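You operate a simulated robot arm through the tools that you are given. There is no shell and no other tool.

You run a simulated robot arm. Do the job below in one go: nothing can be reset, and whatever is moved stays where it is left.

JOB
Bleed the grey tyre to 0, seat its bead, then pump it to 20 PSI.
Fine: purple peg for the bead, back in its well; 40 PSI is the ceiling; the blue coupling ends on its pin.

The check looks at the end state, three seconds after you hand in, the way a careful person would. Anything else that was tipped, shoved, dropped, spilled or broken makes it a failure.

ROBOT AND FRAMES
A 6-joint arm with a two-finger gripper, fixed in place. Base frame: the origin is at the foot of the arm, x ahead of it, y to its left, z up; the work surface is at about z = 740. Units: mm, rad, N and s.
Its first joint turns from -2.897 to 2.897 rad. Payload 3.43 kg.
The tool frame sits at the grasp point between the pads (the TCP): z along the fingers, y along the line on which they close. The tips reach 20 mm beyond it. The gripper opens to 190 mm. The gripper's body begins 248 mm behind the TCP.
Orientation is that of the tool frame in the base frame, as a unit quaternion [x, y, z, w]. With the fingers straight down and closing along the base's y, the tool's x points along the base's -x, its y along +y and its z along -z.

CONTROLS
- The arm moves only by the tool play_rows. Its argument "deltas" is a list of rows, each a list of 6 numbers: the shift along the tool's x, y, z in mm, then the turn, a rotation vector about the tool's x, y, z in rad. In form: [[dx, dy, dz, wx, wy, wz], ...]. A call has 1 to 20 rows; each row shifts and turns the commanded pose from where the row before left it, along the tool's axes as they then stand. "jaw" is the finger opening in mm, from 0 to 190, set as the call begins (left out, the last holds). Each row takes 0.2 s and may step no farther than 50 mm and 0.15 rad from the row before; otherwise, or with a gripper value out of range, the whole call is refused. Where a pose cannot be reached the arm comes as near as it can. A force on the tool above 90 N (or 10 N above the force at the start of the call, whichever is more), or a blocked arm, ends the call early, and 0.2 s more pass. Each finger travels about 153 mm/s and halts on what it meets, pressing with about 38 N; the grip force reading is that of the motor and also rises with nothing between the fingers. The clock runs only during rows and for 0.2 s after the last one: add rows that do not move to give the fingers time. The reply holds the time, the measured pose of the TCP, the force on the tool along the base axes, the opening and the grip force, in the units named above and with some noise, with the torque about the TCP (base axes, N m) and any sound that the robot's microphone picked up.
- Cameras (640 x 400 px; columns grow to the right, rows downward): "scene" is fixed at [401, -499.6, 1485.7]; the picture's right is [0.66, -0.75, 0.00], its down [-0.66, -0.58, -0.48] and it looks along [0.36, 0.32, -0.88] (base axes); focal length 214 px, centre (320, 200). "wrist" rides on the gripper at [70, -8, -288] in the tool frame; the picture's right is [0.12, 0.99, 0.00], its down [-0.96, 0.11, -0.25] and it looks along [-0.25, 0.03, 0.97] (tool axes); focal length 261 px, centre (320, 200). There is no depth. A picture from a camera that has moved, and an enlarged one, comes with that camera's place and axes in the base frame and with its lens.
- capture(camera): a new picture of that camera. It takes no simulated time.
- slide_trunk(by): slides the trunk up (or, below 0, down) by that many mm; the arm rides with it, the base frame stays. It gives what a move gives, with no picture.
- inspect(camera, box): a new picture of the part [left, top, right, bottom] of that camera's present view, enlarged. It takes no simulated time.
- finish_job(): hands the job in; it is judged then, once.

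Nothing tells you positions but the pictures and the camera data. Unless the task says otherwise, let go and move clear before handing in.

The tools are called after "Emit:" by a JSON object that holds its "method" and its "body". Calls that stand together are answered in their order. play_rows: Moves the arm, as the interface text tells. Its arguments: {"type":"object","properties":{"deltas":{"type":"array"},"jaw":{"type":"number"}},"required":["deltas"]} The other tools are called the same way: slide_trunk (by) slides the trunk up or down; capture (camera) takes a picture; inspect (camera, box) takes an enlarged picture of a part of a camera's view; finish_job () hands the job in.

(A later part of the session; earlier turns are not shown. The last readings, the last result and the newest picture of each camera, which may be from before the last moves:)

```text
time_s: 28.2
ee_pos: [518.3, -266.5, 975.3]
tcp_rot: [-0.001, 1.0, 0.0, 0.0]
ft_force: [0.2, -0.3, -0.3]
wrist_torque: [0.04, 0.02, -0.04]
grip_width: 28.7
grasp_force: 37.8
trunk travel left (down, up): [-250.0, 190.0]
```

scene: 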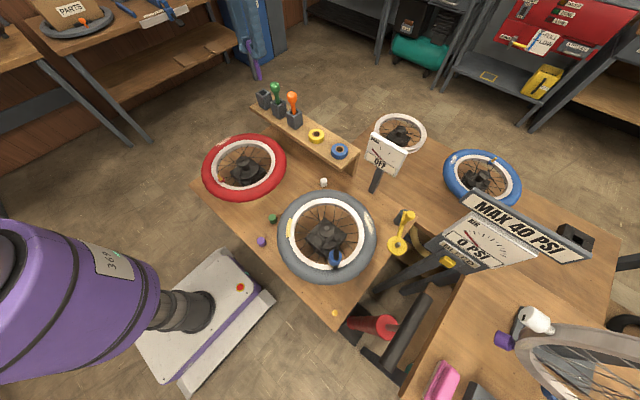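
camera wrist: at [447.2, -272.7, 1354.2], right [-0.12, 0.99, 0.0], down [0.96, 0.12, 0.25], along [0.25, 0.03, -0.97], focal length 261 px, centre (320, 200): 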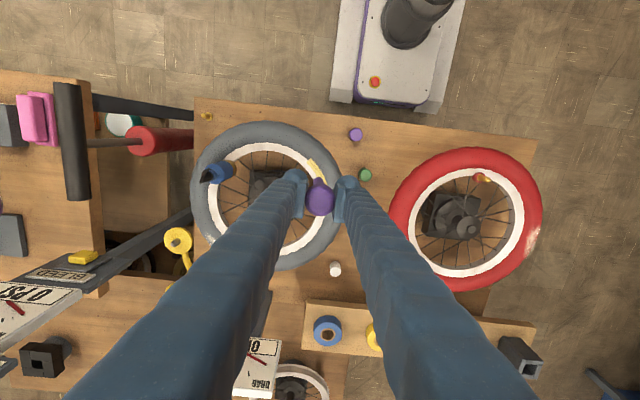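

Emit:
{"method": "play_rows", "body": {"deltas": [[0, 0, 2, 0, 0, 0], [0, 0, 2, 0, 0, 0], [0, 0, 2, 0, 0, 0]]}}

Emit:
{"method": "inspect", "body": {"camera": "wrist", "box": [270, 150, 370, 212]}}

```text
time_s: 29.0
ee_pos: [518.0, -266.7, 973.0]
tcp_rot: [0.0, 1.0, 0.0, -0.001]
ft_force: [-1.3, 2.0, 8.0]
wrist_torque: [0.24, 0.17, 0.0]
grip_width: 28.7
grasp_force: 37.3
trunk travel left (down, up): [-250.0, 190.0]
```

```text
6.40 times, centred on (320, 181) of wrist
camera zoom: at [448.4, -274.8, 1259.7], right [-0.12, 0.99, 0.0], down [0.96, 0.12, 0.25], along [0.25, 0.03, -0.97], focal length 1668 px, centre (320, 322)
```

zoom: 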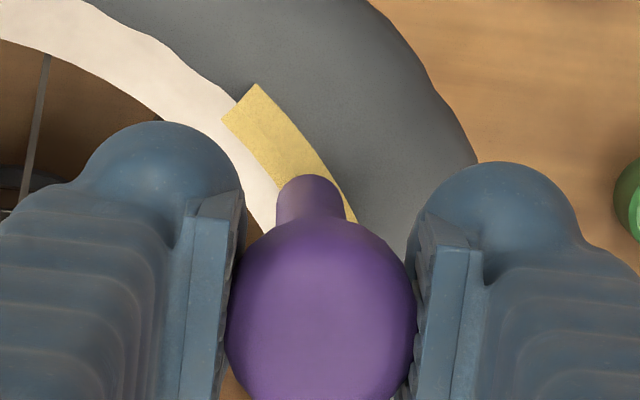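

The peg has made contact at about 8 N. I'll press further in small steps.

Emit:
{"method": "play_rows", "body": {"deltas": [[0, 0, 2, 0, 0, 0], [0, 0, 2, 0, 0, 0], [0, 0, 0, 0, 0, 0]]}}

Emit:
{"method": "play_rows", "body": {"deltas": [[0, 0, 2, 0, 0, 0], [0, 0, 2, 0, 0, 0], [0, 0, 0, 0, 0, 0]]}}

Emit:
{"method": "inspect", "body": {"camera": "wrist", "box": [270, 150, 370, 212]}}

Emit:
{"method": "inspect", "body": {"camera": "scene", "box": [255, 190, 345, 270]}}

```text
time_s: 29.8
ee_pos: [520.0, -266.8, 968.3]
tcp_rot: [-0.001, 1.0, 0.001, 0.0]
ft_force: [-1.2, 1.5, 7.3]
wrist_torque: [0.24, 0.18, -0.02]
grip_width: 28.8
grasp_force: 37.5
trunk travel left (down, up): [-250.0, 190.0]
```

```text
time_s: 30.6
ee_pos: [518.7, -265.9, 963.2]
tcp_rot: [0.0, 1.0, 0.0, 0.0]
ft_force: [-0.8, 2.4, 6.0]
wrist_torque: [0.21, 0.14, 0.0]
grip_width: 28.5
grasp_force: 38.0
trunk travel left (down, up): [-250.0, 190.0]
```

```text
6.40 times, centred on (320, 181) of wrist
camera zoom: at [448.6, -274.6, 1251.7], right [-0.12, 0.99, 0.0], down [0.96, 0.12, 0.25], along [0.25, 0.03, -0.97], focal length 1668 px, centre (320, 322)
```

zoom: 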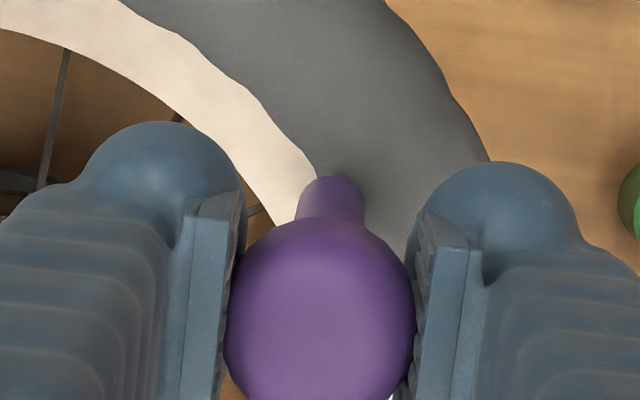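

```text
5.00 times, centred on (300, 230) of scene
camera zoom: at [401.0, -499.6, 1485.7], right [0.66, -0.75, 0.0], down [-0.66, -0.58, -0.48], along [0.36, 0.32, -0.88], focal length 1072 px, centre (420, 50)
```

zoom: 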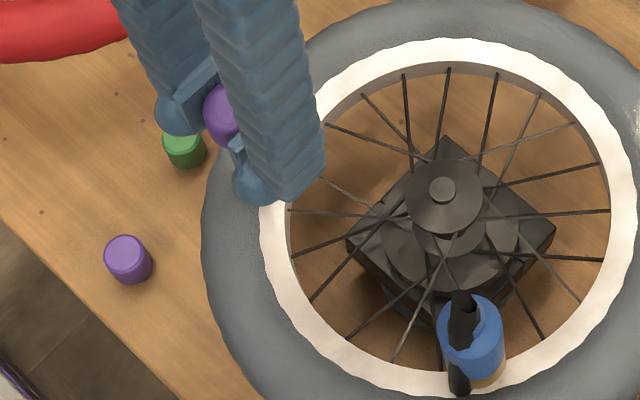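

The patch is gone, so the bead looks seated, but the wheel has shifted slightly under the press. I'll lift off at once and compare.

Emit:
{"method": "play_rows", "body": {"deltas": [[0, 0, -4, 0, 0, 0], [0, 0, -6, 0, 0, 0], [0, 0, -10, 0, 0, 0], [0, 0, -30, 0, 0, 0], [0, 0, -30, 0, 0, 0], [0, 0, -30, 0, 0, 0]]}}

Emit:
{"method": "inspect", "body": {"camera": "scene", "box": [255, 190, 345, 270]}}

Emit:
{"method": "inspect", "body": {"camera": "scene", "box": [260, 180, 420, 280]}}

Emit:
{"method": "capture", "body": {"camera": "wrist"}}

```text
time_s: 32.0
ee_pos: [516.6, -266.7, 1073.6]
tcp_rot: [0.0, 1.0, 0.001, 0.0]
ft_force: [-0.3, 0.1, -0.1]
wrist_torque: [0.01, -0.03, 0.04]
grip_width: 28.8
grasp_force: 38.0
trunk travel left (down, up): [-250.0, 190.0]
```

```text
5.00 times, centred on (300, 230) of scene
camera zoom: at [401.0, -499.6, 1485.7], right [0.66, -0.75, 0.0], down [-0.66, -0.58, -0.48], along [0.36, 0.32, -0.88], focal length 1072 px, centre (420, 50)
```

zoom: 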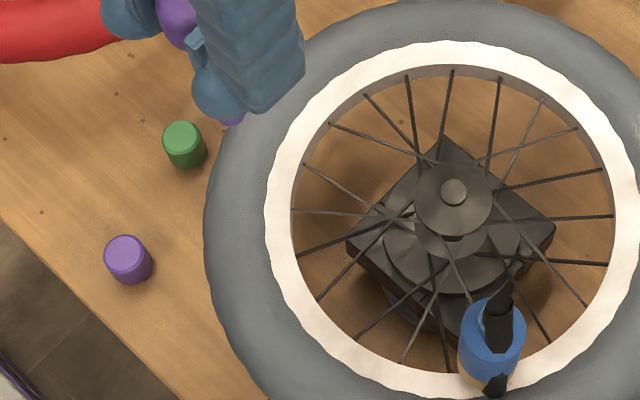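

```text
4.00 times, centred on (340, 230) of scene
camera zoom: at [401.0, -499.6, 1485.7], right [0.66, -0.75, 0.0], down [-0.66, -0.58, -0.48], along [0.36, 0.32, -0.88], focal length 858 px, centre (240, 80)
```

zoom: 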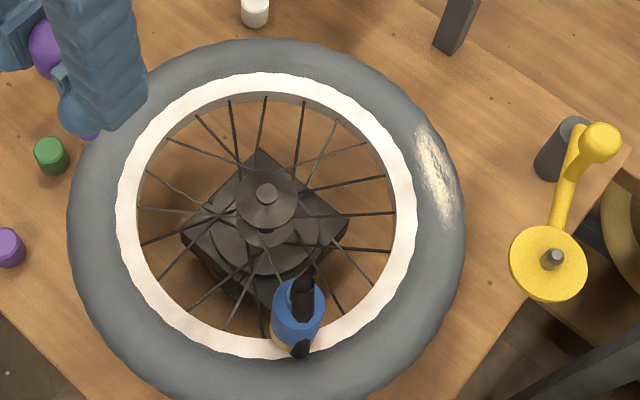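

```text
taken
camera wrist: at [446.9, -275.3, 1361.4], right [-0.12, 0.99, 0.0], down [0.96, 0.12, 0.25], along [0.25, 0.03, -0.97], focal length 261 px, centre (320, 200)
```

wrist: 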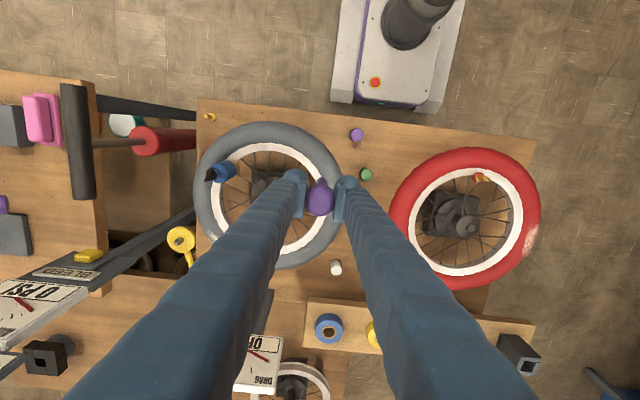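

The wheel sprang back to where it was, and the rim now shows a clean bead. I'll return the peg by retracing my path exactly and stop just above the well to check.

Emit:
{"method": "play_rows", "body": {"deltas": [[0, 0, -40, 0, 0, 0], [0, 0, -40, 0, 0, 0], [-26.4, 37.25, 0, 0, 0, 0], [-26.4, 37.25, 0, 0, 0, 0], [-26.4, 37.25, 0, 0, 0, 0], [-26.4, 37.25, 0, 0, 0, 0], [-26.4, 37.25, 0, 0, 0, 0], [-26.4, 37.25, 0, 0, 0, 0], [-26.4, 37.25, 0, 0, 0, 0], [-26.4, 37.25, 0, 0, 0, 0], [-26.4, 37.25, 0, 0, 0, 0], [-26.4, 37.25, 0, 0, 0, 0], [-26.4, 37.25, 0, 0, 0, 0], [-26.4, 37.25, 0, 0, 0, 0], [0, 0, 45, 0, 0, 0], [0, 0, 45, 0, 0, 0], [0, 0, 0, 0, 0, 0], [0, 0, 0, 0, 0, 0]]}}

Emit:
{"method": "inspect", "body": {"camera": "scene", "box": [220, 40, 320, 120]}}

Emit:
{"method": "inspect", "body": {"camera": "wrist", "box": [240, 140, 400, 240]}}

```text
time_s: 35.8
ee_pos: [835.5, 182.1, 1061.7]
tcp_rot: [0.0, 1.0, 0.0, -0.001]
ft_force: [0.3, 0.3, -0.4]
wrist_torque: [0.03, 0.03, -0.01]
grip_width: 28.5
grasp_force: 38.4
trunk travel left (down, up): [-250.0, 190.0]
```

```text
5.00 times, centred on (270, 80) of scene
camera zoom: at [401.0, -499.6, 1485.7], right [0.66, -0.75, 0.0], down [-0.66, -0.58, -0.48], along [0.36, 0.32, -0.88], focal length 1072 px, centre (570, 800)
```

zoom: 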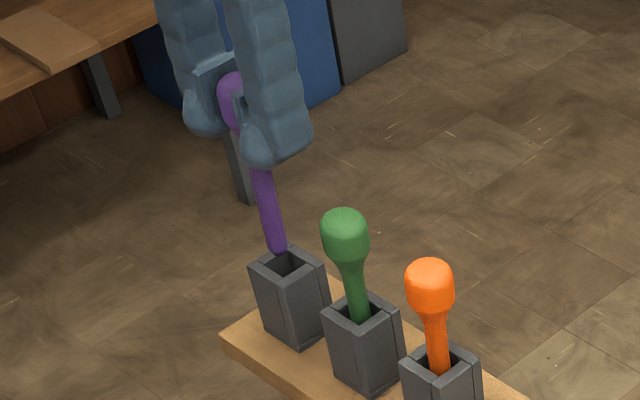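

```text
4.00 times, centred on (320, 190) of wrist
camera zoom: at [765.7, 174.4, 1349.2], right [-0.12, 0.99, 0.0], down [0.96, 0.12, 0.25], along [0.24, 0.03, -0.97], focal length 1043 px, centre (320, 240)
```

zoom: 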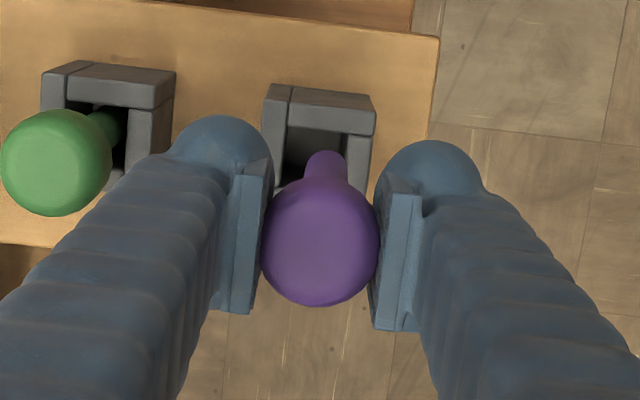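

The tip is about 3 mm to one side of the hole centre. I'll nudge it over and lower gently, checking the force.

Emit:
{"method": "play_rows", "body": {"deltas": [[-1, -2.5, 0, 0, 0, 0], [0, 0, 8, 0, 0, 0], [0, 0, 8, 0, 0, 0], [0, 0, 6, 0, 0, 0], [0, 0, 0, 0, 0, 0]]}}

Emit:
{"method": "inspect", "body": {"camera": "scene", "box": [220, 40, 320, 120]}}

Emit:
{"method": "inspect", "body": {"camera": "wrist", "box": [240, 140, 400, 240]}}

```text
time_s: 37.0
ee_pos: [836.1, 178.7, 1040.8]
tcp_rot: [-0.001, 1.0, 0.0, -0.001]
ft_force: [0.8, 0.3, -0.3]
wrist_torque: [-0.01, 0.02, 0.01]
grip_width: 28.6
grasp_force: 38.2
trunk travel left (down, up): [-250.0, 190.0]
```

```text
5.00 times, centred on (270, 80) of scene
camera zoom: at [401.0, -499.6, 1485.7], right [0.66, -0.75, 0.0], down [-0.66, -0.58, -0.48], along [0.36, 0.32, -0.88], focal length 1072 px, centre (570, 800)
```

zoom: 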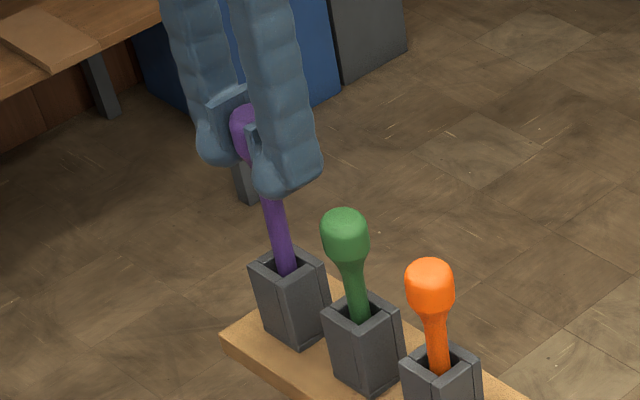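

```text
4.00 times, centred on (320, 190) of wrist
camera zoom: at [767.1, 171.2, 1328.8], right [-0.12, 0.99, 0.0], down [0.96, 0.12, 0.25], along [0.24, 0.03, -0.97], focal length 1043 px, centre (320, 240)
```

zoom: 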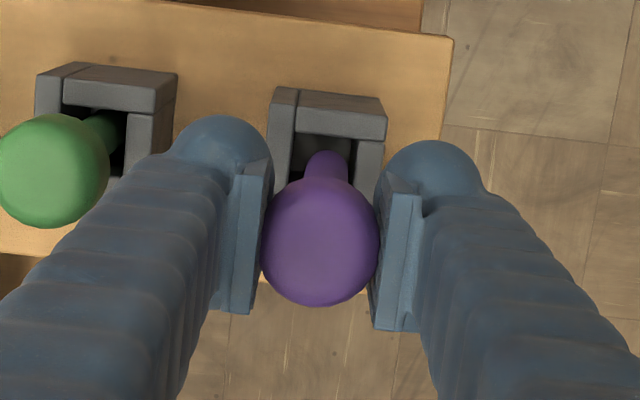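

The tip is in the hole and centred, so I lower it the rest of the way.

Emit:
{"method": "play_rows", "body": {"deltas": [[0, 0, 8, 0, 0, 0], [0, 0, 8, 0, 0, 0], [0, 0, 8, 0, 0, 0], [0, 0, 5, 0, 0, 0], [0, 0, 3, 0, 0, 0], [0, 0, 1, 0, 0, 0]]}}

```text
time_s: 38.4
ee_pos: [836.4, 178.3, 1007.8]
tcp_rot: [0.001, 1.0, -0.001, -0.001]
ft_force: [0.5, -0.5, 0.1]
wrist_torque: [-0.02, 0.01, 0.01]
grip_width: 28.7
grasp_force: 37.9
trunk travel left (down, up): [-250.0, 190.0]
```

Emit:
{"method": "play_rows", "body": {"deltas": [[0, 0, 1, 0, 0, 0], [0, 0, 1, 0, 0, 0], [0, 0, 0, 0, 0, 0]]}}

Emit:
{"method": "inspect", "body": {"camera": "scene", "box": [220, 40, 320, 120]}}

```text
time_s: 39.2
ee_pos: [837.2, 177.0, 1007.0]
tcp_rot: [0.0, 1.0, 0.0, -0.001]
ft_force: [-0.5, -0.9, -0.2]
wrist_torque: [0.01, 0.01, -0.02]
grip_width: 28.5
grasp_force: 37.8
trunk travel left (down, up): [-250.0, 190.0]
```

```text
5.00 times, centred on (270, 80) of scene
camera zoom: at [401.0, -499.6, 1485.7], right [0.66, -0.75, 0.0], down [-0.66, -0.58, -0.48], along [0.36, 0.32, -0.88], focal length 1072 px, centre (570, 800)
```

zoom: 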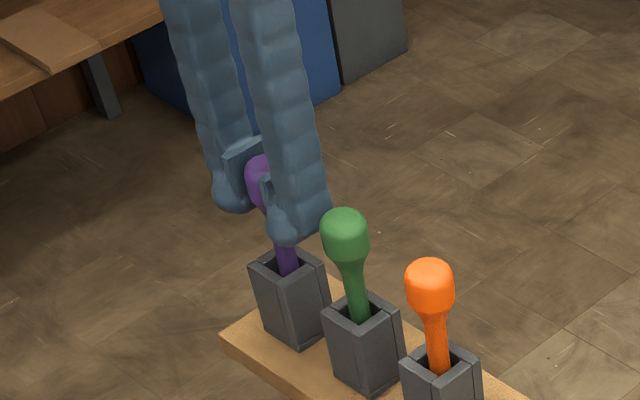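

There's no force yet, so I go down in 1 mm steps until it touches bottom.

Emit:
{"method": "play_rows", "body": {"deltas": [[0, 0, 1, 0, 0, 0], [0, 0, 1, 0, 0, 0], [0, 0, 1, 0, 0, 0]]}}

```text
time_s: 40.0
ee_pos: [836.8, 177.8, 1003.4]
tcp_rot: [0.0, 1.0, 0.0, -0.001]
ft_force: [0.0, -0.4, -0.7]
wrist_torque: [0.05, -0.02, -0.01]
grip_width: 28.7
grasp_force: 37.8
trunk travel left (down, up): [-250.0, 190.0]
```

Emit:
{"method": "play_rows", "body": {"deltas": [[0, 0, 1, 0, 0, 0], [0, 0, 1, 0, 0, 0], [0, 0, 1, 0, 0, 0]]}}

```text
time_s: 40.8
ee_pos: [835.8, 178.9, 1000.7]
tcp_rot: [-0.001, 1.0, 0.001, 0.001]
ft_force: [-1.0, -0.6, 17.1]
wrist_torque: [0.03, 0.15, 0.01]
grip_width: 28.6
grasp_force: 37.7
trunk travel left (down, up): [-250.0, 190.0]
```

That's the bottom of the well. I'll ease up 1 mm, release, and rise clear.

Emit:
{"method": "play_rows", "body": {"deltas": [[0, 0, -1, 0, 0, 0], [0, 0, 0, 0, 0, 0]]}}

Emit:
{"method": "play_rows", "body": {"deltas": [[0, 0, 0, 0, 0, 0], [0, 0, 0, 0, 0, 0], [0, 0, 0, 0, 0, 0]], "jaw": 60}}

Emit:
{"method": "inspect", "body": {"camera": "wrist", "box": [240, 150, 400, 250]}}

Emit:
{"method": "play_rows", "body": {"deltas": [[0, 0, -20, 0, 0, 0], [0, 0, -40, 0, 0, 0], [0, 0, -45, 0, 0, 0], [0, 0, -45, 0, 0, 0]]}}

Emit:
{"method": "inspect", "body": {"camera": "scene", "box": [220, 40, 320, 120]}}

```text
time_s: 41.4
ee_pos: [836.2, 178.2, 1001.1]
tcp_rot: [-0.001, 1.0, 0.0, 0.001]
ft_force: [1.0, 0.8, 18.9]
wrist_torque: [0.06, -0.07, -0.02]
grip_width: 28.8
grasp_force: 38.2
trunk travel left (down, up): [-250.0, 190.0]
```

```text
time_s: 42.2
ee_pos: [836.0, 177.8, 1000.4]
tcp_rot: [-0.001, 1.0, 0.0, 0.0]
ft_force: [-0.1, -0.7, -0.1]
wrist_torque: [0.0, -0.04, 0.02]
grip_width: 60.3
grasp_force: 0.0
trunk travel left (down, up): [-250.0, 190.0]
```

```text
4.00 times, centred on (320, 200) of wrist
camera zoom: at [766.8, 169.3, 1288.1], right [-0.12, 0.99, 0.0], down [0.96, 0.12, 0.25], along [0.24, 0.03, -0.97], focal length 1043 px, centre (320, 200)
```

zoom: 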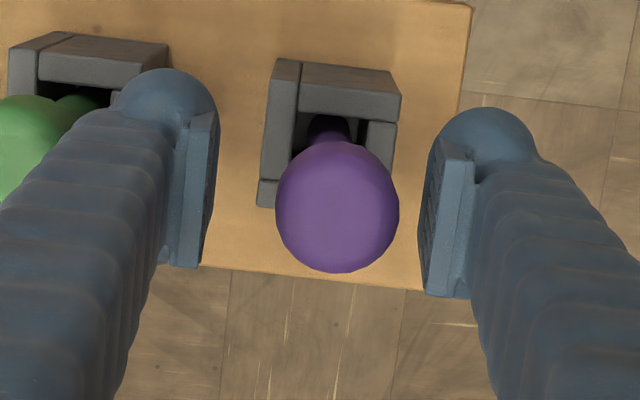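

```text
time_s: 43.2
ee_pos: [836.0, 175.6, 1152.8]
tcp_rot: [-0.001, 1.0, 0.0, 0.0]
ft_force: [-0.4, -0.1, 0.1]
wrist_torque: [-0.01, -0.09, -0.01]
grip_width: 60.2
grasp_force: 0.2
trunk travel left (down, up): [-250.0, 190.0]
```

```text
5.00 times, centred on (270, 80) of scene
camera zoom: at [401.0, -499.6, 1485.7], right [0.66, -0.75, 0.0], down [-0.66, -0.58, -0.48], along [0.36, 0.32, -0.88], focal length 1072 px, centre (570, 800)
```

zoom: 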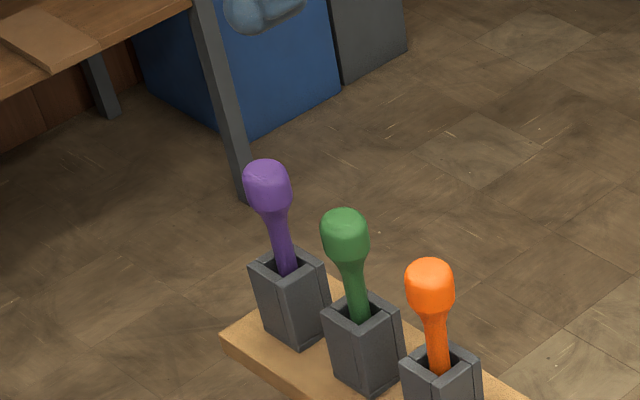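

The purple peg is back in its well, standing as before. Next is the pump: I'll cross over to above the handle with the jaws slightly open.

Emit:
{"method": "play_rows", "body": {"deltas": [[17.1, -43.6, 0, 0, 0, 0], [17.1, -43.6, 0, 0, 0, 0], [17.1, -43.6, 0, 0, 0, 0], [17.1, -43.6, 0, 0, 0, 0], [17.1, -43.6, 0, 0, 0, 0], [17.1, -43.6, 0, 0, 0, 0], [17.1, -43.6, 0, 0, 0, 0], [17.1, -43.6, 0, 0, 0, 0], [17.1, -43.6, 0, 0, 0, 0], [17.1, -43.6, 0, 0, 0, 0], [17.1, -43.6, 0, 0, 0, 0], [17.1, -43.6, 0, 0, 0, 0], [17.1, -43.6, 0, 0, 0, 0], [17.1, -43.6, 0, 0, 0, 0], [17.1, -43.6, 0, 0, 0, 0], [17.1, -43.6, 0, 0, 0, 0], [17.1, -43.6, 0, 0, 0, 0], [17.1, -43.6, 0, 0, 0, 0], [17.1, -43.6, 0, 0, 0, 0], [0, 0, 0, 0, 0, 0]], "jaw": 80}}

Emit:
{"method": "capture", "body": {"camera": "wrist"}}

Emit:
{"method": "capture", "body": {"camera": "scene"}}

```text
time_s: 47.4
ee_pos: [511.6, -650.0, 1152.6]
tcp_rot: [-0.001, 1.0, 0.0, 0.0]
ft_force: [-0.9, -0.9, 0.1]
wrist_torque: [0.13, -0.01, -0.01]
grip_width: 80.4
grasp_force: 0.1
trunk travel left (down, up): [-250.0, 190.0]
```

```text
taken
camera wrist: at [441.5, -659.4, 1439.2], right [-0.12, 0.99, 0.0], down [0.96, 0.12, 0.25], along [0.25, 0.03, -0.97], focal length 261 px, centre (320, 200)
```

wrist: 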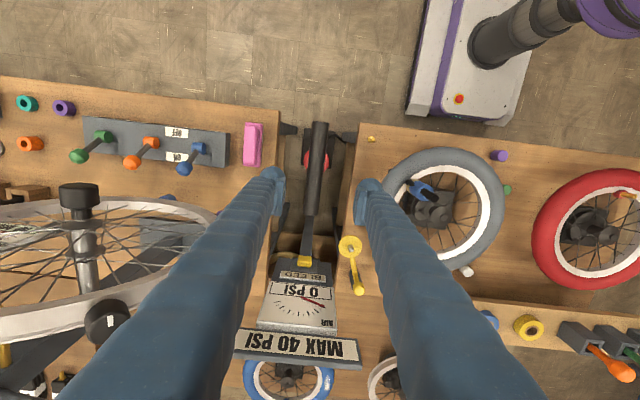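

```text
taken
```

scene: 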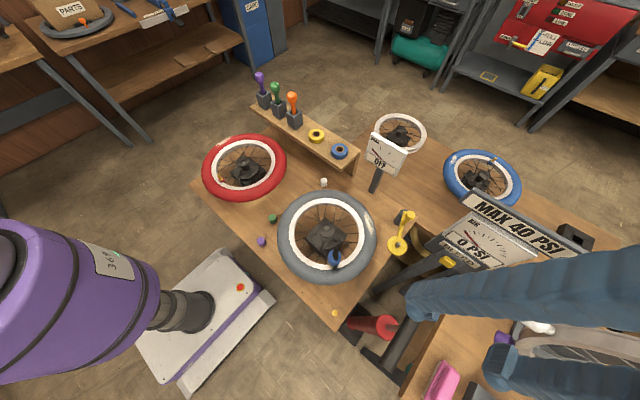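

Emit:
{"method": "inspect", "body": {"camera": "wrist", "box": [260, 110, 380, 230]}}

```text
3.33 times, centred on (320, 170) of wrist
camera zoom: at [441.5, -659.4, 1439.2], right [-0.12, 0.99, 0.0], down [0.96, 0.12, 0.25], along [0.25, 0.03, -0.97], focal length 869 px, centre (320, 300)
```

zoom: 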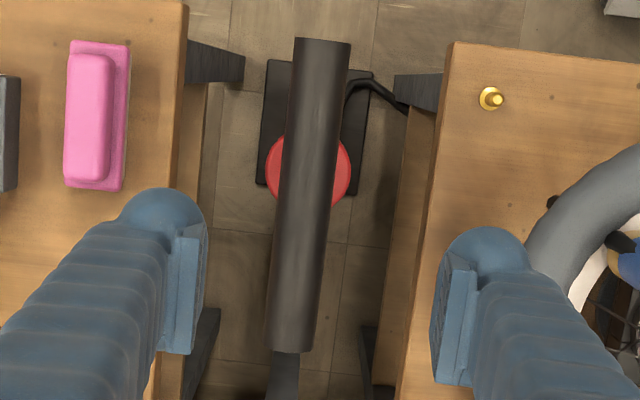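

The handle axis is near y = -658.5, centred near x = 508 over the pump barrel. I'll shift over it and descend partway.

Emit:
{"method": "play_rows", "body": {"deltas": [[3, -8, 0, 0, 0, 0], [0, 0, 45, 0, 0, 0], [0, 0, 45, 0, 0, 0], [0, 0, 45, 0, 0, 0], [0, 0, 30, 0, 0, 0], [0, 0, 0, 0, 0, 0]]}}

Emit:
{"method": "capture", "body": {"camera": "wrist"}}

Emit:
{"method": "inspect", "body": {"camera": "wrist", "box": [240, 110, 400, 240]}}

Emit:
{"method": "inspect", "body": {"camera": "scene", "box": [340, 180, 600, 380]}}

```text
time_s: 48.8
ee_pos: [510.1, -657.2, 985.9]
tcp_rot: [0.0, 1.0, 0.0, 0.0]
ft_force: [-0.5, -0.4, -0.5]
wrist_torque: [0.01, 0.02, 0.0]
grip_width: 80.1
grasp_force: 0.0
trunk travel left (down, up): [-250.0, 190.0]
```

```text
taken
camera wrist: at [438.9, -665.5, 1274.0], right [-0.12, 0.99, 0.0], down [0.96, 0.12, 0.25], along [0.25, 0.03, -0.97], focal length 261 px, centre (320, 200)
```

wrist: 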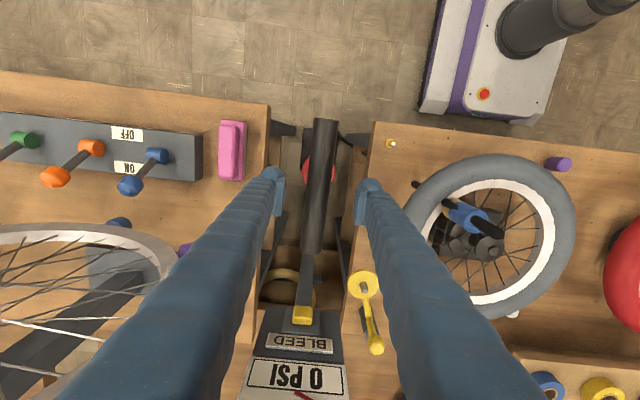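

```text
3.08 times, centred on (320, 175) of wrist
camera zoom: at [438.9, -665.5, 1274.0], right [-0.12, 0.99, 0.0], down [0.96, 0.12, 0.25], along [0.25, 0.03, -0.97], focal length 802 px, centre (320, 277)
```

zoom: 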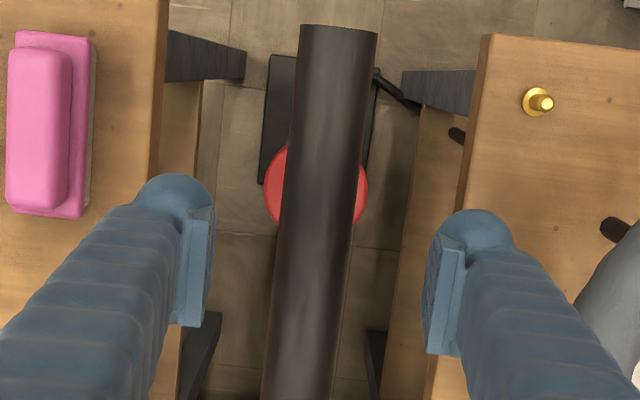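

```text
2.00 times, centred on (470, 280) of scene
camera zoom: at [401.0, -499.6, 1485.7], right [0.66, -0.75, 0.0], down [-0.66, -0.58, -0.48], along [0.36, 0.32, -0.88], focal length 429 px, centre (20, 40)
```

zoom: 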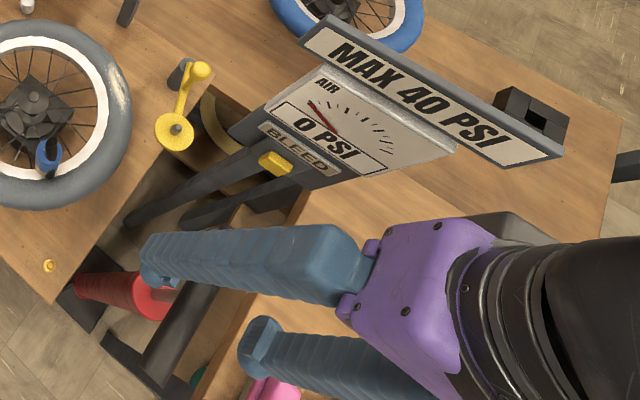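

The handle lies squarely between the fingers. I'll lower to its height and grip it.

Emit:
{"method": "play_rows", "body": {"deltas": [[0, 0, 20, 0, 0, 0], [0, 0, 18, 0, 0, 0], [0, 0, 0, 0, 0, 0]]}}

Emit:
{"method": "play_rows", "body": {"deltas": [[0, 0, 0, 0, 0, 0], [0, 0, 0, 0, 0, 0], [0, 0, 0, 0, 0, 0]], "jaw": 0}}

Emit:
{"method": "inspect", "body": {"camera": "wrist", "box": [240, 110, 400, 240]}}

Emit:
{"method": "inspect", "body": {"camera": "scene", "box": [340, 180, 600, 380]}}

```text
time_s: 49.6
ee_pos: [508.1, -659.5, 948.7]
tcp_rot: [0.001, 1.0, -0.001, 0.0]
ft_force: [0.2, -0.6, 0.4]
wrist_torque: [0.04, -0.02, 0.01]
grip_width: 80.2
grasp_force: 0.0
trunk travel left (down, up): [-250.0, 190.0]
```

```text
time_s: 50.4
ee_pos: [507.9, -657.4, 948.3]
tcp_rot: [-0.001, 1.0, 0.0, 0.0]
ft_force: [-0.1, 0.0, 4.4]
wrist_torque: [-0.02, -0.07, 0.02]
grip_width: 0.0
grasp_force: 34.9
trunk travel left (down, up): [-250.0, 190.0]
```

```text
3.08 times, centred on (320, 175) of wrist
camera zoom: at [438.3, -666.4, 1236.0], right [-0.12, 0.99, 0.0], down [0.96, 0.12, 0.25], along [0.25, 0.03, -0.97], focal length 802 px, centre (320, 277)
```

zoom: 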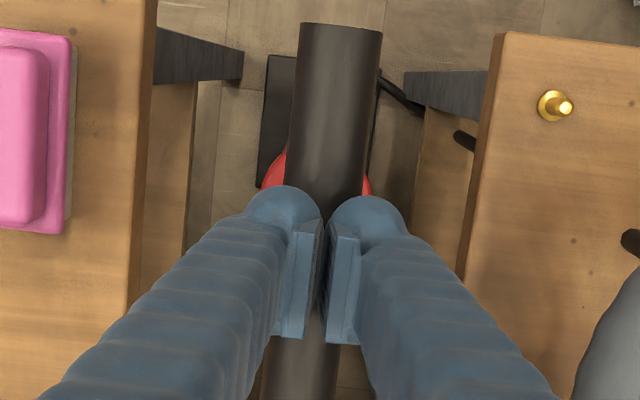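

```text
2.00 times, centred on (470, 280) of scene
camera zoom: at [401.0, -499.6, 1485.7], right [0.66, -0.75, 0.0], down [-0.66, -0.58, -0.48], along [0.36, 0.32, -0.88], focal length 429 px, centre (20, 40)
```

zoom: 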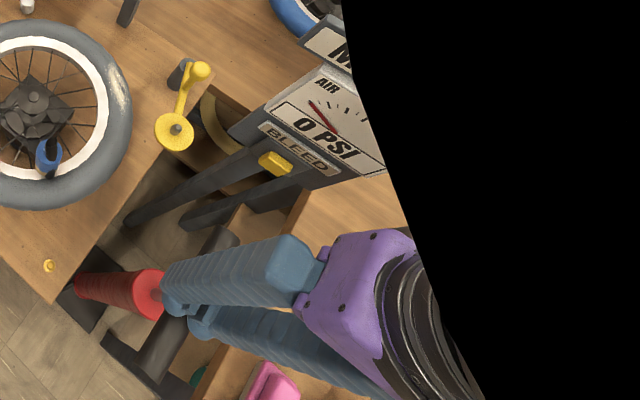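

The fingers closed just above the handle, so it's lower than I thought, with its top near 928. I'll rise, reopen, drop about 40 mm and grip again.

Emit:
{"method": "play_rows", "body": {"deltas": [[0, 0, -12, 0, 0, 0], [0, 0, 0, 0, 0, 0]]}}

Emit:
{"method": "play_rows", "body": {"deltas": [[0, 0, 0, 0, 0, 0], [0, 0, 0, 0, 0, 0], [0, 0, 0, 0, 0, 0], [0, 0, 20, 0, 0, 0], [0, 0, 20, 0, 0, 0], [0, 0, 10, 0, 0, 0], [0, 0, 0, 0, 0, 0]], "jaw": 80}}

Emit:
{"method": "play_rows", "body": {"deltas": [[0, 0, 0, 0, 0, 0], [0, 0, 0, 0, 0, 0], [0, 0, 0, 0, 0, 0]], "jaw": 0}}

Emit:
{"method": "inspect", "body": {"camera": "scene", "box": [340, 180, 600, 380]}}

```text
time_s: 51.0
ee_pos: [508.2, -659.0, 960.3]
tcp_rot: [0.0, 1.0, -0.001, -0.001]
ft_force: [1.2, -1.4, 3.8]
wrist_torque: [-0.11, -0.05, -0.05]
grip_width: 0.2
grasp_force: 34.5
trunk travel left (down, up): [-250.0, 190.0]
```

```text
time_s: 52.6
ee_pos: [508.0, -658.1, 911.6]
tcp_rot: [0.0, 1.0, 0.0, 0.0]
ft_force: [0.7, -0.4, 1.1]
wrist_torque: [-0.02, -0.02, 0.02]
grip_width: 79.9
grasp_force: 0.0
trunk travel left (down, up): [-250.0, 190.0]
```

```text
time_s: 53.4
ee_pos: [507.5, -660.4, 910.8]
tcp_rot: [0.0, 1.0, 0.0, 0.0]
ft_force: [-0.5, -7.9, -1.9]
wrist_torque: [0.1, -0.02, -0.06]
grip_width: 27.7
grasp_force: 45.1
trunk travel left (down, up): [-250.0, 190.0]
```

```text
2.00 times, centred on (470, 280) of scene
camera zoom: at [401.0, -499.6, 1485.7], right [0.66, -0.75, 0.0], down [-0.66, -0.58, -0.48], along [0.36, 0.32, -0.88], focal length 429 px, centre (20, 40)
```

zoom: 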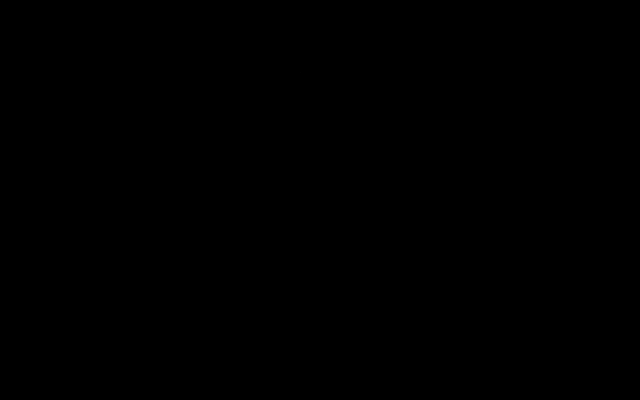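

The handle is gripped, but the arm now blocks the scene camera and I need to see the gauge. The handle runs along x, so I can regrip with the tool tilted back and watch the gauge with the wrist camera. I'll release, rise, tilt and come back down.

Emit:
{"method": "play_rows", "body": {"deltas": [[0, 0, 0, 0, 0, 0], [0, 0, 0, 0, 0, 0], [0, 0, 0, 0, 0, 0], [0, 0, -40, 0, 0, 0], [0, 0, -40, 0, 0, 0], [0, 0, 0, 0, -0.15, 0], [0, 0, 0, 0, -0.15, 0], [0, 0, 0, 0, -0.15, 0], [0, 0, 0, 0, -0.15, 0], [0, 0, 0, 0, -0.15, 0], [0, 0, 0, 0, 0, 0]], "jaw": 80}}

Emit:
{"method": "capture", "body": {"camera": "wrist"}}

Emit:
{"method": "capture", "body": {"camera": "scene"}}

```text
time_s: 55.8
ee_pos: [509.9, -658.3, 990.4]
tcp_rot: [0.0, 0.931, 0.001, 0.366]
ft_force: [0.6, 0.1, 0.0]
wrist_torque: [0.06, -0.06, 0.02]
grip_width: 80.2
grasp_force: 0.0
trunk travel left (down, up): [-250.0, 190.0]
```

```text
taken
camera wrist: at [261.9, -668.0, 1152.7], right [-0.09, 0.99, -0.08], down [0.53, 0.12, 0.84], along [0.84, 0.03, -0.54], focal length 261 px, centre (320, 200)
```

wrist: 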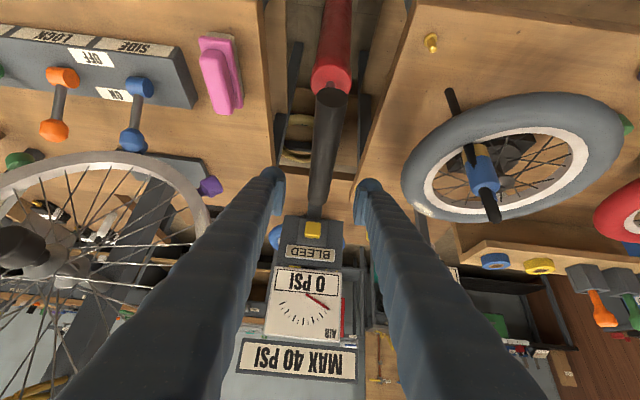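

```text
taken
```

scene: 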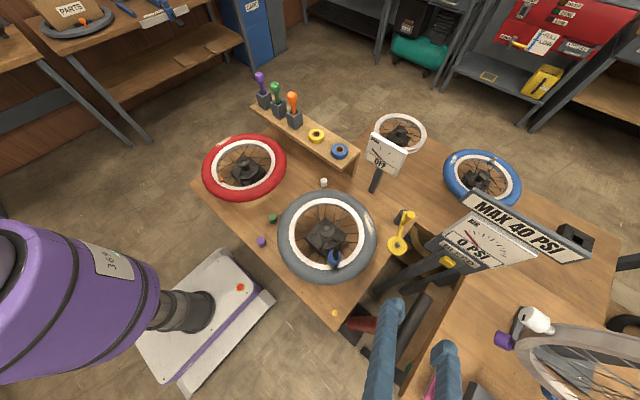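

Both cameras now show the gauge. I'll lower straight down around the handle and grip.

Emit:
{"method": "play_rows", "body": {"deltas": [[18.2, 0, 19.5, 0, 0, 0], [18.2, 0, 19.5, 0, 0, 0], [18.2, 0, 19.5, 0, 0, 0], [0, 0, 0, 0, 0, 0]]}}

Emit:
{"method": "play_rows", "body": {"deltas": [[0, 0, 0, 0, 0, 0], [0, 0, 0, 0, 0, 0], [0, 0, 0, 0, 0, 0]], "jaw": 0}}

Emit:
{"method": "capture", "body": {"camera": "wrist"}}

Emit:
{"method": "inspect", "body": {"camera": "scene", "box": [340, 180, 600, 342]}}

```text
time_s: 56.8
ee_pos: [508.6, -659.1, 907.2]
tcp_rot: [-0.001, 0.931, 0.001, 0.366]
ft_force: [0.3, 0.2, 0.4]
wrist_torque: [0.03, -0.03, 0.02]
grip_width: 80.1
grasp_force: 0.0
trunk travel left (down, up): [-250.0, 190.0]
```

```text
time_s: 57.6
ee_pos: [508.8, -659.5, 907.2]
tcp_rot: [-0.001, 0.931, 0.0, 0.366]
ft_force: [1.2, -10.5, 1.6]
wrist_torque: [0.16, 0.14, 0.1]
grip_width: 27.6
grasp_force: 45.0
trunk travel left (down, up): [-250.0, 190.0]
```

```text
taken
camera wrist: at [262.0, -668.1, 1070.6], right [-0.09, 0.99, -0.08], down [0.54, 0.12, 0.84], along [0.84, 0.03, -0.54], focal length 261 px, centre (320, 200)
```

wrist: 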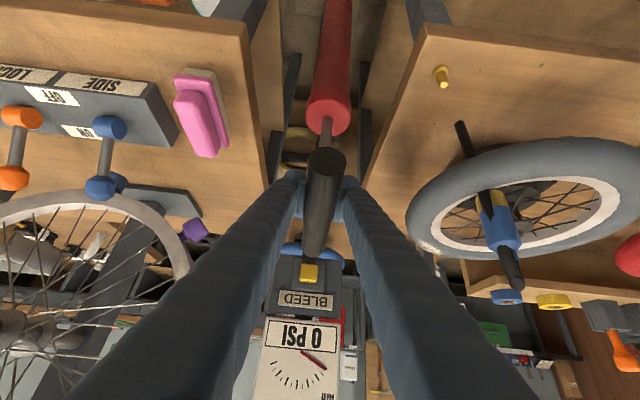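

```text
2.46 times, centred on (470, 261) of scene
camera zoom: at [401.0, -499.6, 1485.7], right [0.66, -0.75, 0.0], down [-0.66, -0.58, -0.48], along [0.36, 0.32, -0.88], focal length 528 px, centre (-49, 50)
```

zoom: 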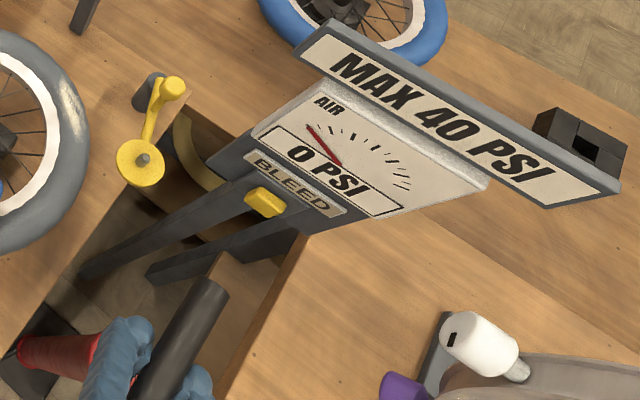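

The grip is good and the gauge reads 0. I'll push down 30 mm and watch the force and the gauge.

Emit:
{"method": "play_rows", "body": {"deltas": [[0, -1, 0, 0, 0, 0], [6.82, 0, 7.32, 0, 0, 0], [6.82, 0, 7.32, 0, 0, 0], [6.82, 0, 7.32, 0, 0, 0], [0, 0, 0, 0, 0, 0]]}}

Emit:
{"method": "inspect", "body": {"camera": "scene", "box": [340, 180, 600, 342]}}

```text
time_s: 58.8
ee_pos: [509.5, -659.7, 879.8]
tcp_rot: [0.0, 0.931, 0.0, 0.366]
ft_force: [12.1, -6.0, 5.7]
wrist_torque: [0.18, -0.26, -0.05]
grip_width: 27.7
grasp_force: 44.2
trunk travel left (down, up): [-250.0, 190.0]
```

```text
2.46 times, centred on (470, 261) of scene
camera zoom: at [401.0, -499.6, 1485.7], right [0.66, -0.75, 0.0], down [-0.66, -0.58, -0.48], along [0.36, 0.32, -0.88], focal length 528 px, centre (-49, 50)
```

zoom: 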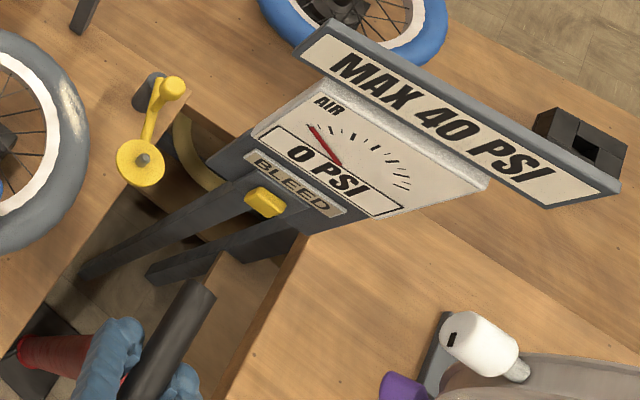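

Emit:
{"method": "play_rows", "body": {"deltas": [[6.82, 0, 7.32, 0, 0, 0], [6.82, 0, 7.32, 0, 0, 0], [6.82, 0, 7.32, 0, 0, 0], [0, 0, 0, 0, 0, 0]]}}

Emit:
{"method": "inspect", "body": {"camera": "scene", "box": [340, 180, 600, 342]}}

```text
time_s: 59.8
ee_pos: [508.7, -658.7, 851.1]
tcp_rot: [0.0, 0.93, 0.001, 0.367]
ft_force: [5.3, -5.1, 6.7]
wrist_torque: [0.11, 0.1, -0.05]
grip_width: 27.7
grasp_force: 45.1
trunk travel left (down, up): [-250.0, 190.0]
```

```text
2.46 times, centred on (470, 261) of scene
camera zoom: at [401.0, -499.6, 1485.7], right [0.66, -0.75, 0.0], down [-0.66, -0.58, -0.48], along [0.36, 0.32, -0.88], focal length 528 px, centre (-49, 50)
```

zoom: 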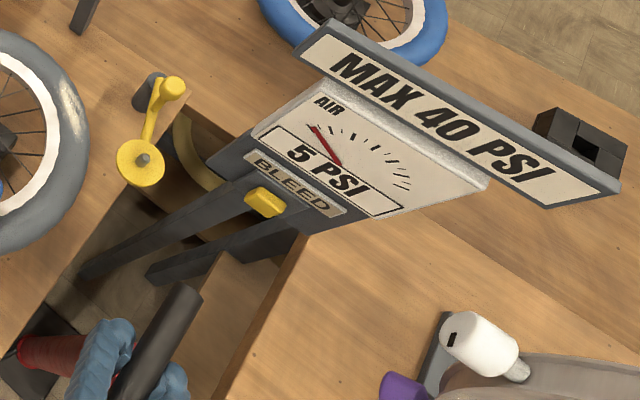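

The gauge shows 5 PSI partway through the stroke. The digits seem to move in fives, so I'll read the needle up close.

Emit:
{"method": "inspect", "body": {"camera": "scene", "box": [450, 210, 520, 254]}}

Emit:
{"method": "play_rows", "body": {"deltas": [[6.82, 0, 7.32, 0, 0, 0], [6.82, 0, 7.32, 0, 0, 0], [0, 0, 0, 0, 0, 0]]}}

Emit:
{"method": "inspect", "body": {"camera": "scene", "box": [450, 210, 520, 254]}}

Emit:
{"method": "capture", "body": {"camera": "wrist"}}

```text
9.09 times, centred on (485, 232) of scene
camera zoom: at [401.0, -499.6, 1485.7], right [0.66, -0.75, 0.0], down [-0.66, -0.58, -0.48], along [0.36, 0.32, -0.88], focal length 1950 px, centre (-1180, -91)
```

zoom: 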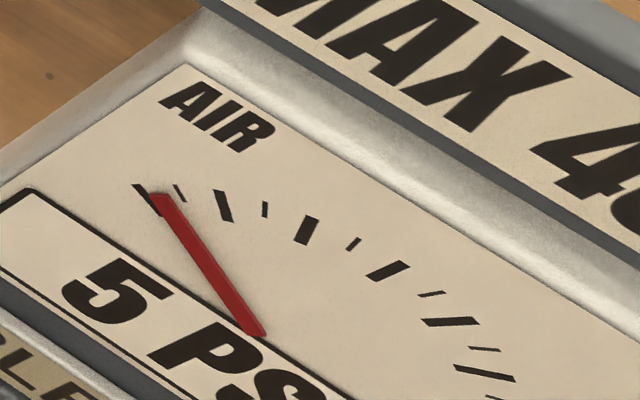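

```text
time_s: 60.6
ee_pos: [508.2, -660.6, 831.6]
tcp_rot: [0.0, 0.931, -0.001, 0.366]
ft_force: [16.8, -13.5, 8.5]
wrist_torque: [0.22, 0.11, 0.06]
grip_width: 27.6
grasp_force: 45.1
trunk travel left (down, up): [-250.0, 190.0]
```

```text
9.09 times, centred on (485, 232) of scene
camera zoom: at [401.0, -499.6, 1485.7], right [0.66, -0.75, 0.0], down [-0.66, -0.58, -0.48], along [0.36, 0.32, -0.88], focal length 1950 px, centre (-1180, -91)
```

zoom: 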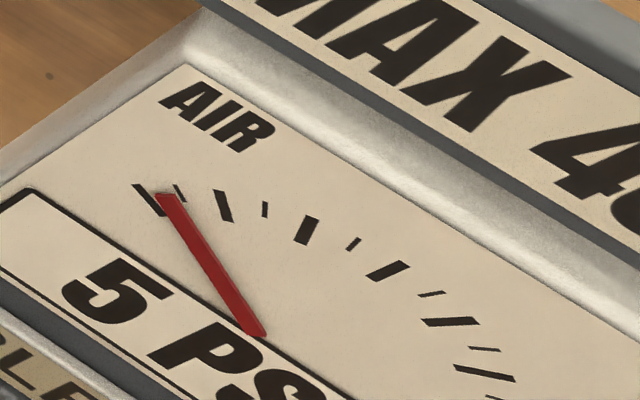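

```text
taken
camera wrist: at [261.9, -668.2, 994.3], right [-0.09, 0.99, -0.08], down [0.54, 0.12, 0.84], along [0.84, 0.03, -0.54], focal length 261 px, centre (320, 200)
```

wrist: 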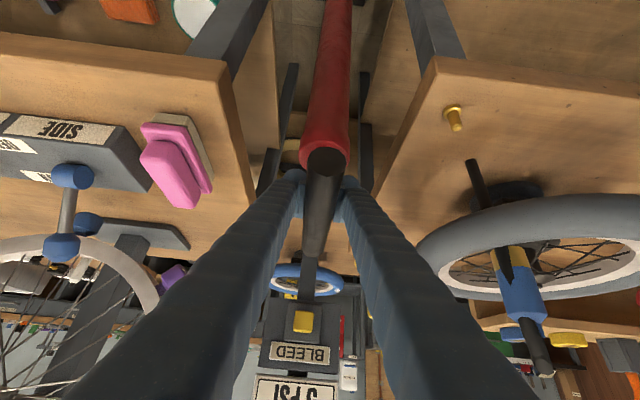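

The needle is now around 3–4. I'll keep going toward the bottom of the stroke.

Emit:
{"method": "play_rows", "body": {"deltas": [[3.41, 0, 3.66, 0, 0, 0], [3.41, 0, 3.66, 0, 0, 0], [0, 0, 0, 0, 0, 0]]}}

Emit:
{"method": "inspect", "body": {"camera": "scene", "box": [450, 210, 520, 254]}}

Emit:
{"method": "inspect", "body": {"camera": "scene", "box": [320, 260, 480, 360]}}

```text
time_s: 61.4
ee_pos: [509.5, -660.4, 821.1]
tcp_rot: [0.0, 0.931, 0.0, 0.366]
ft_force: [12.0, -11.0, 7.9]
wrist_torque: [0.24, -0.06, 0.0]
grip_width: 27.6
grasp_force: 44.9
trunk travel left (down, up): [-250.0, 190.0]
```

```text
9.09 times, centred on (485, 232) of scene
camera zoom: at [401.0, -499.6, 1485.7], right [0.66, -0.75, 0.0], down [-0.66, -0.58, -0.48], along [0.36, 0.32, -0.88], focal length 1950 px, centre (-1180, -91)
```

zoom: 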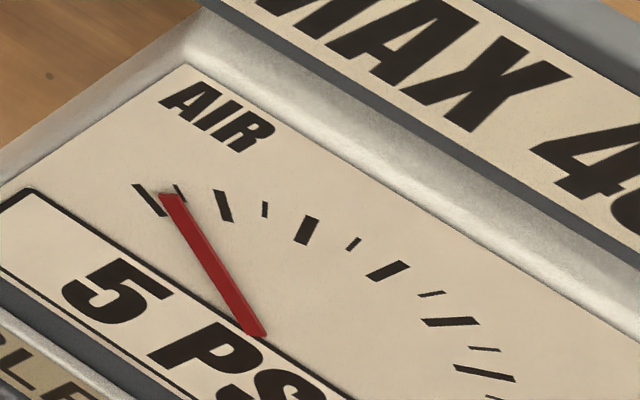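

```text
4.00 times, centred on (400, 310) of scene
camera zoom: at [401.0, -499.6, 1485.7], right [0.66, -0.75, 0.0], down [-0.66, -0.58, -0.48], along [0.36, 0.32, -0.88], focal length 858 px, centre (0, -240)
```

zoom: 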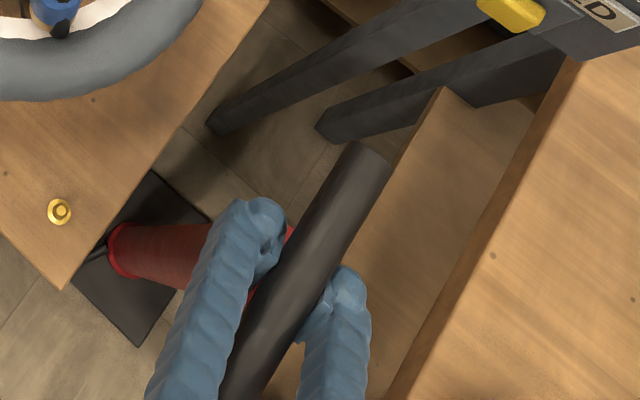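

Emit:
{"method": "play_rows", "body": {"deltas": [[3.41, 0, 3.66, 0, 0, 0], [3.41, 0, 3.66, 0, 0, 0], [3.41, 0, 3.66, 0, 0, 0], [0, 0, 0, 0, 0, 0]]}}

Emit:
{"method": "inspect", "body": {"camera": "scene", "box": [450, 210, 520, 254]}}

```text
time_s: 62.4
ee_pos: [508.8, -659.9, 805.6]
tcp_rot: [0.0, 0.931, 0.0, 0.365]
ft_force: [13.9, -14.5, 7.7]
wrist_torque: [0.31, -0.04, 0.04]
grip_width: 27.8
grasp_force: 45.2
trunk travel left (down, up): [-250.0, 190.0]
```

```text
9.09 times, centred on (485, 232) of scene
camera zoom: at [401.0, -499.6, 1485.7], right [0.66, -0.75, 0.0], down [-0.66, -0.58, -0.48], along [0.36, 0.32, -0.88], focal length 1950 px, centre (-1180, -91)
```

zoom: 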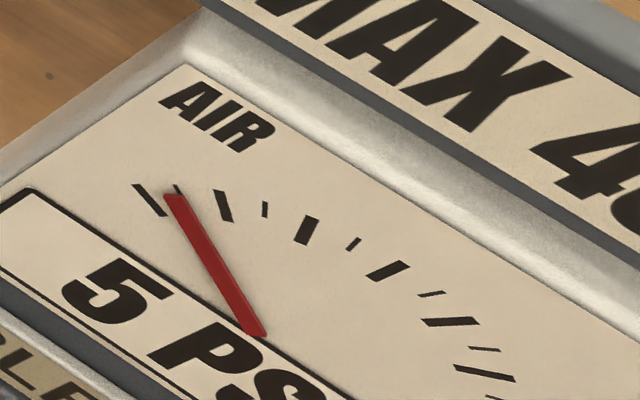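

The needle is close to 5 after about 105 mm, so each full stroke adds roughly 4.7 PSI. I'll pull up to the top, check the handle follows and the gauge holds, then stroke again.

Emit:
{"method": "play_rows", "body": {"deltas": [[-14.32, -0.5, -15.37, 0, 0, 0], [-14.32, 0, -15.37, 0, 0, 0], [-14.32, 0, -15.37, 0, 0, 0], [-14.32, 0, -15.37, 0, 0, 0], [-13.6, 0, -14.6, 0, 0, 0], [0, 0, 0, 0, 0, 0]]}}

Emit:
{"method": "inspect", "body": {"camera": "scene", "box": [450, 210, 520, 254]}}

Emit:
{"method": "inspect", "body": {"camera": "scene", "box": [320, 260, 480, 360]}}

```text
time_s: 63.8
ee_pos: [508.3, -659.1, 908.3]
tcp_rot: [0.0, 0.931, 0.001, 0.364]
ft_force: [-27.6, -5.3, -14.0]
wrist_torque: [0.02, 0.12, -0.04]
grip_width: 27.8
grasp_force: 44.5
trunk travel left (down, up): [-250.0, 190.0]
```

```text
9.09 times, centred on (485, 232) of scene
camera zoom: at [401.0, -499.6, 1485.7], right [0.66, -0.75, 0.0], down [-0.66, -0.58, -0.48], along [0.36, 0.32, -0.88], focal length 1950 px, centre (-1180, -91)
```

zoom: 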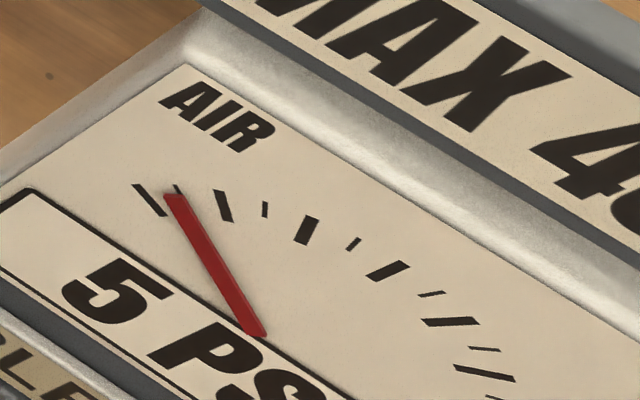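

```text
4.00 times, centred on (400, 310) of scene
camera zoom: at [401.0, -499.6, 1485.7], right [0.66, -0.75, 0.0], down [-0.66, -0.58, -0.48], along [0.36, 0.32, -0.88], focal length 858 px, centre (0, -240)
```

zoom: 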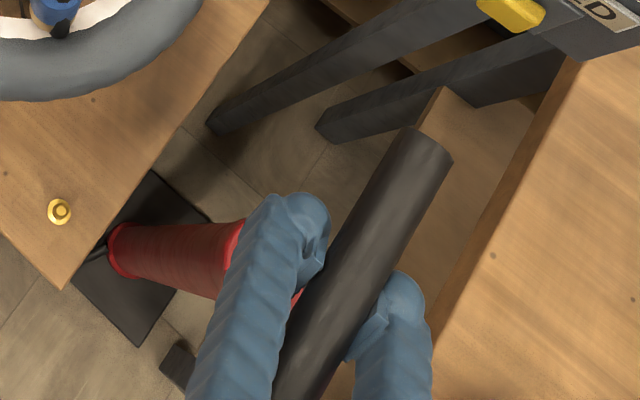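

The pressure held and the handle followed up. I'll do the second stroke.

Emit:
{"method": "play_rows", "body": {"deltas": [[14.32, 0, 15.37, 0, 0, 0], [14.32, 0, 15.37, 0, 0, 0], [14.32, 0, 15.37, 0, 0, 0], [14.32, 0, 15.37, 0, 0, 0], [13.6, 0, 14.6, 0, 0, 0], [0, 0, 0, 0, 0, 0]]}}

Emit:
{"method": "inspect", "body": {"camera": "scene", "box": [450, 210, 520, 254]}}

```text
time_s: 65.2
ee_pos: [509.3, -660.0, 806.1]
tcp_rot: [-0.002, 0.93, 0.001, 0.366]
ft_force: [-9.7, 4.6, 7.8]
wrist_torque: [-0.09, -0.54, -0.15]
grip_width: 27.9
grasp_force: 45.1
trunk travel left (down, up): [-250.0, 190.0]
```

```text
9.09 times, centred on (485, 232) of scene
camera zoom: at [401.0, -499.6, 1485.7], right [0.66, -0.75, 0.0], down [-0.66, -0.58, -0.48], along [0.36, 0.32, -0.88], focal length 1950 px, centre (-1180, -91)
```

zoom: 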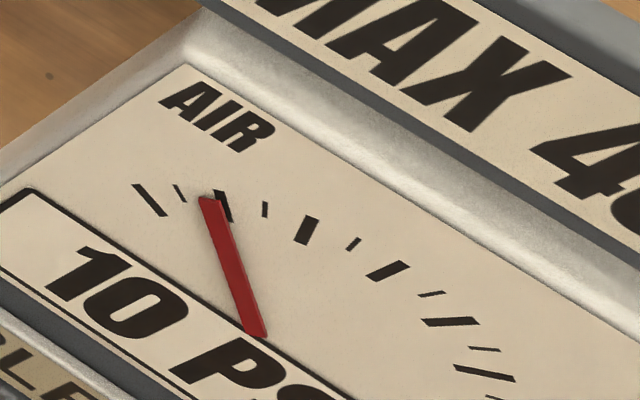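

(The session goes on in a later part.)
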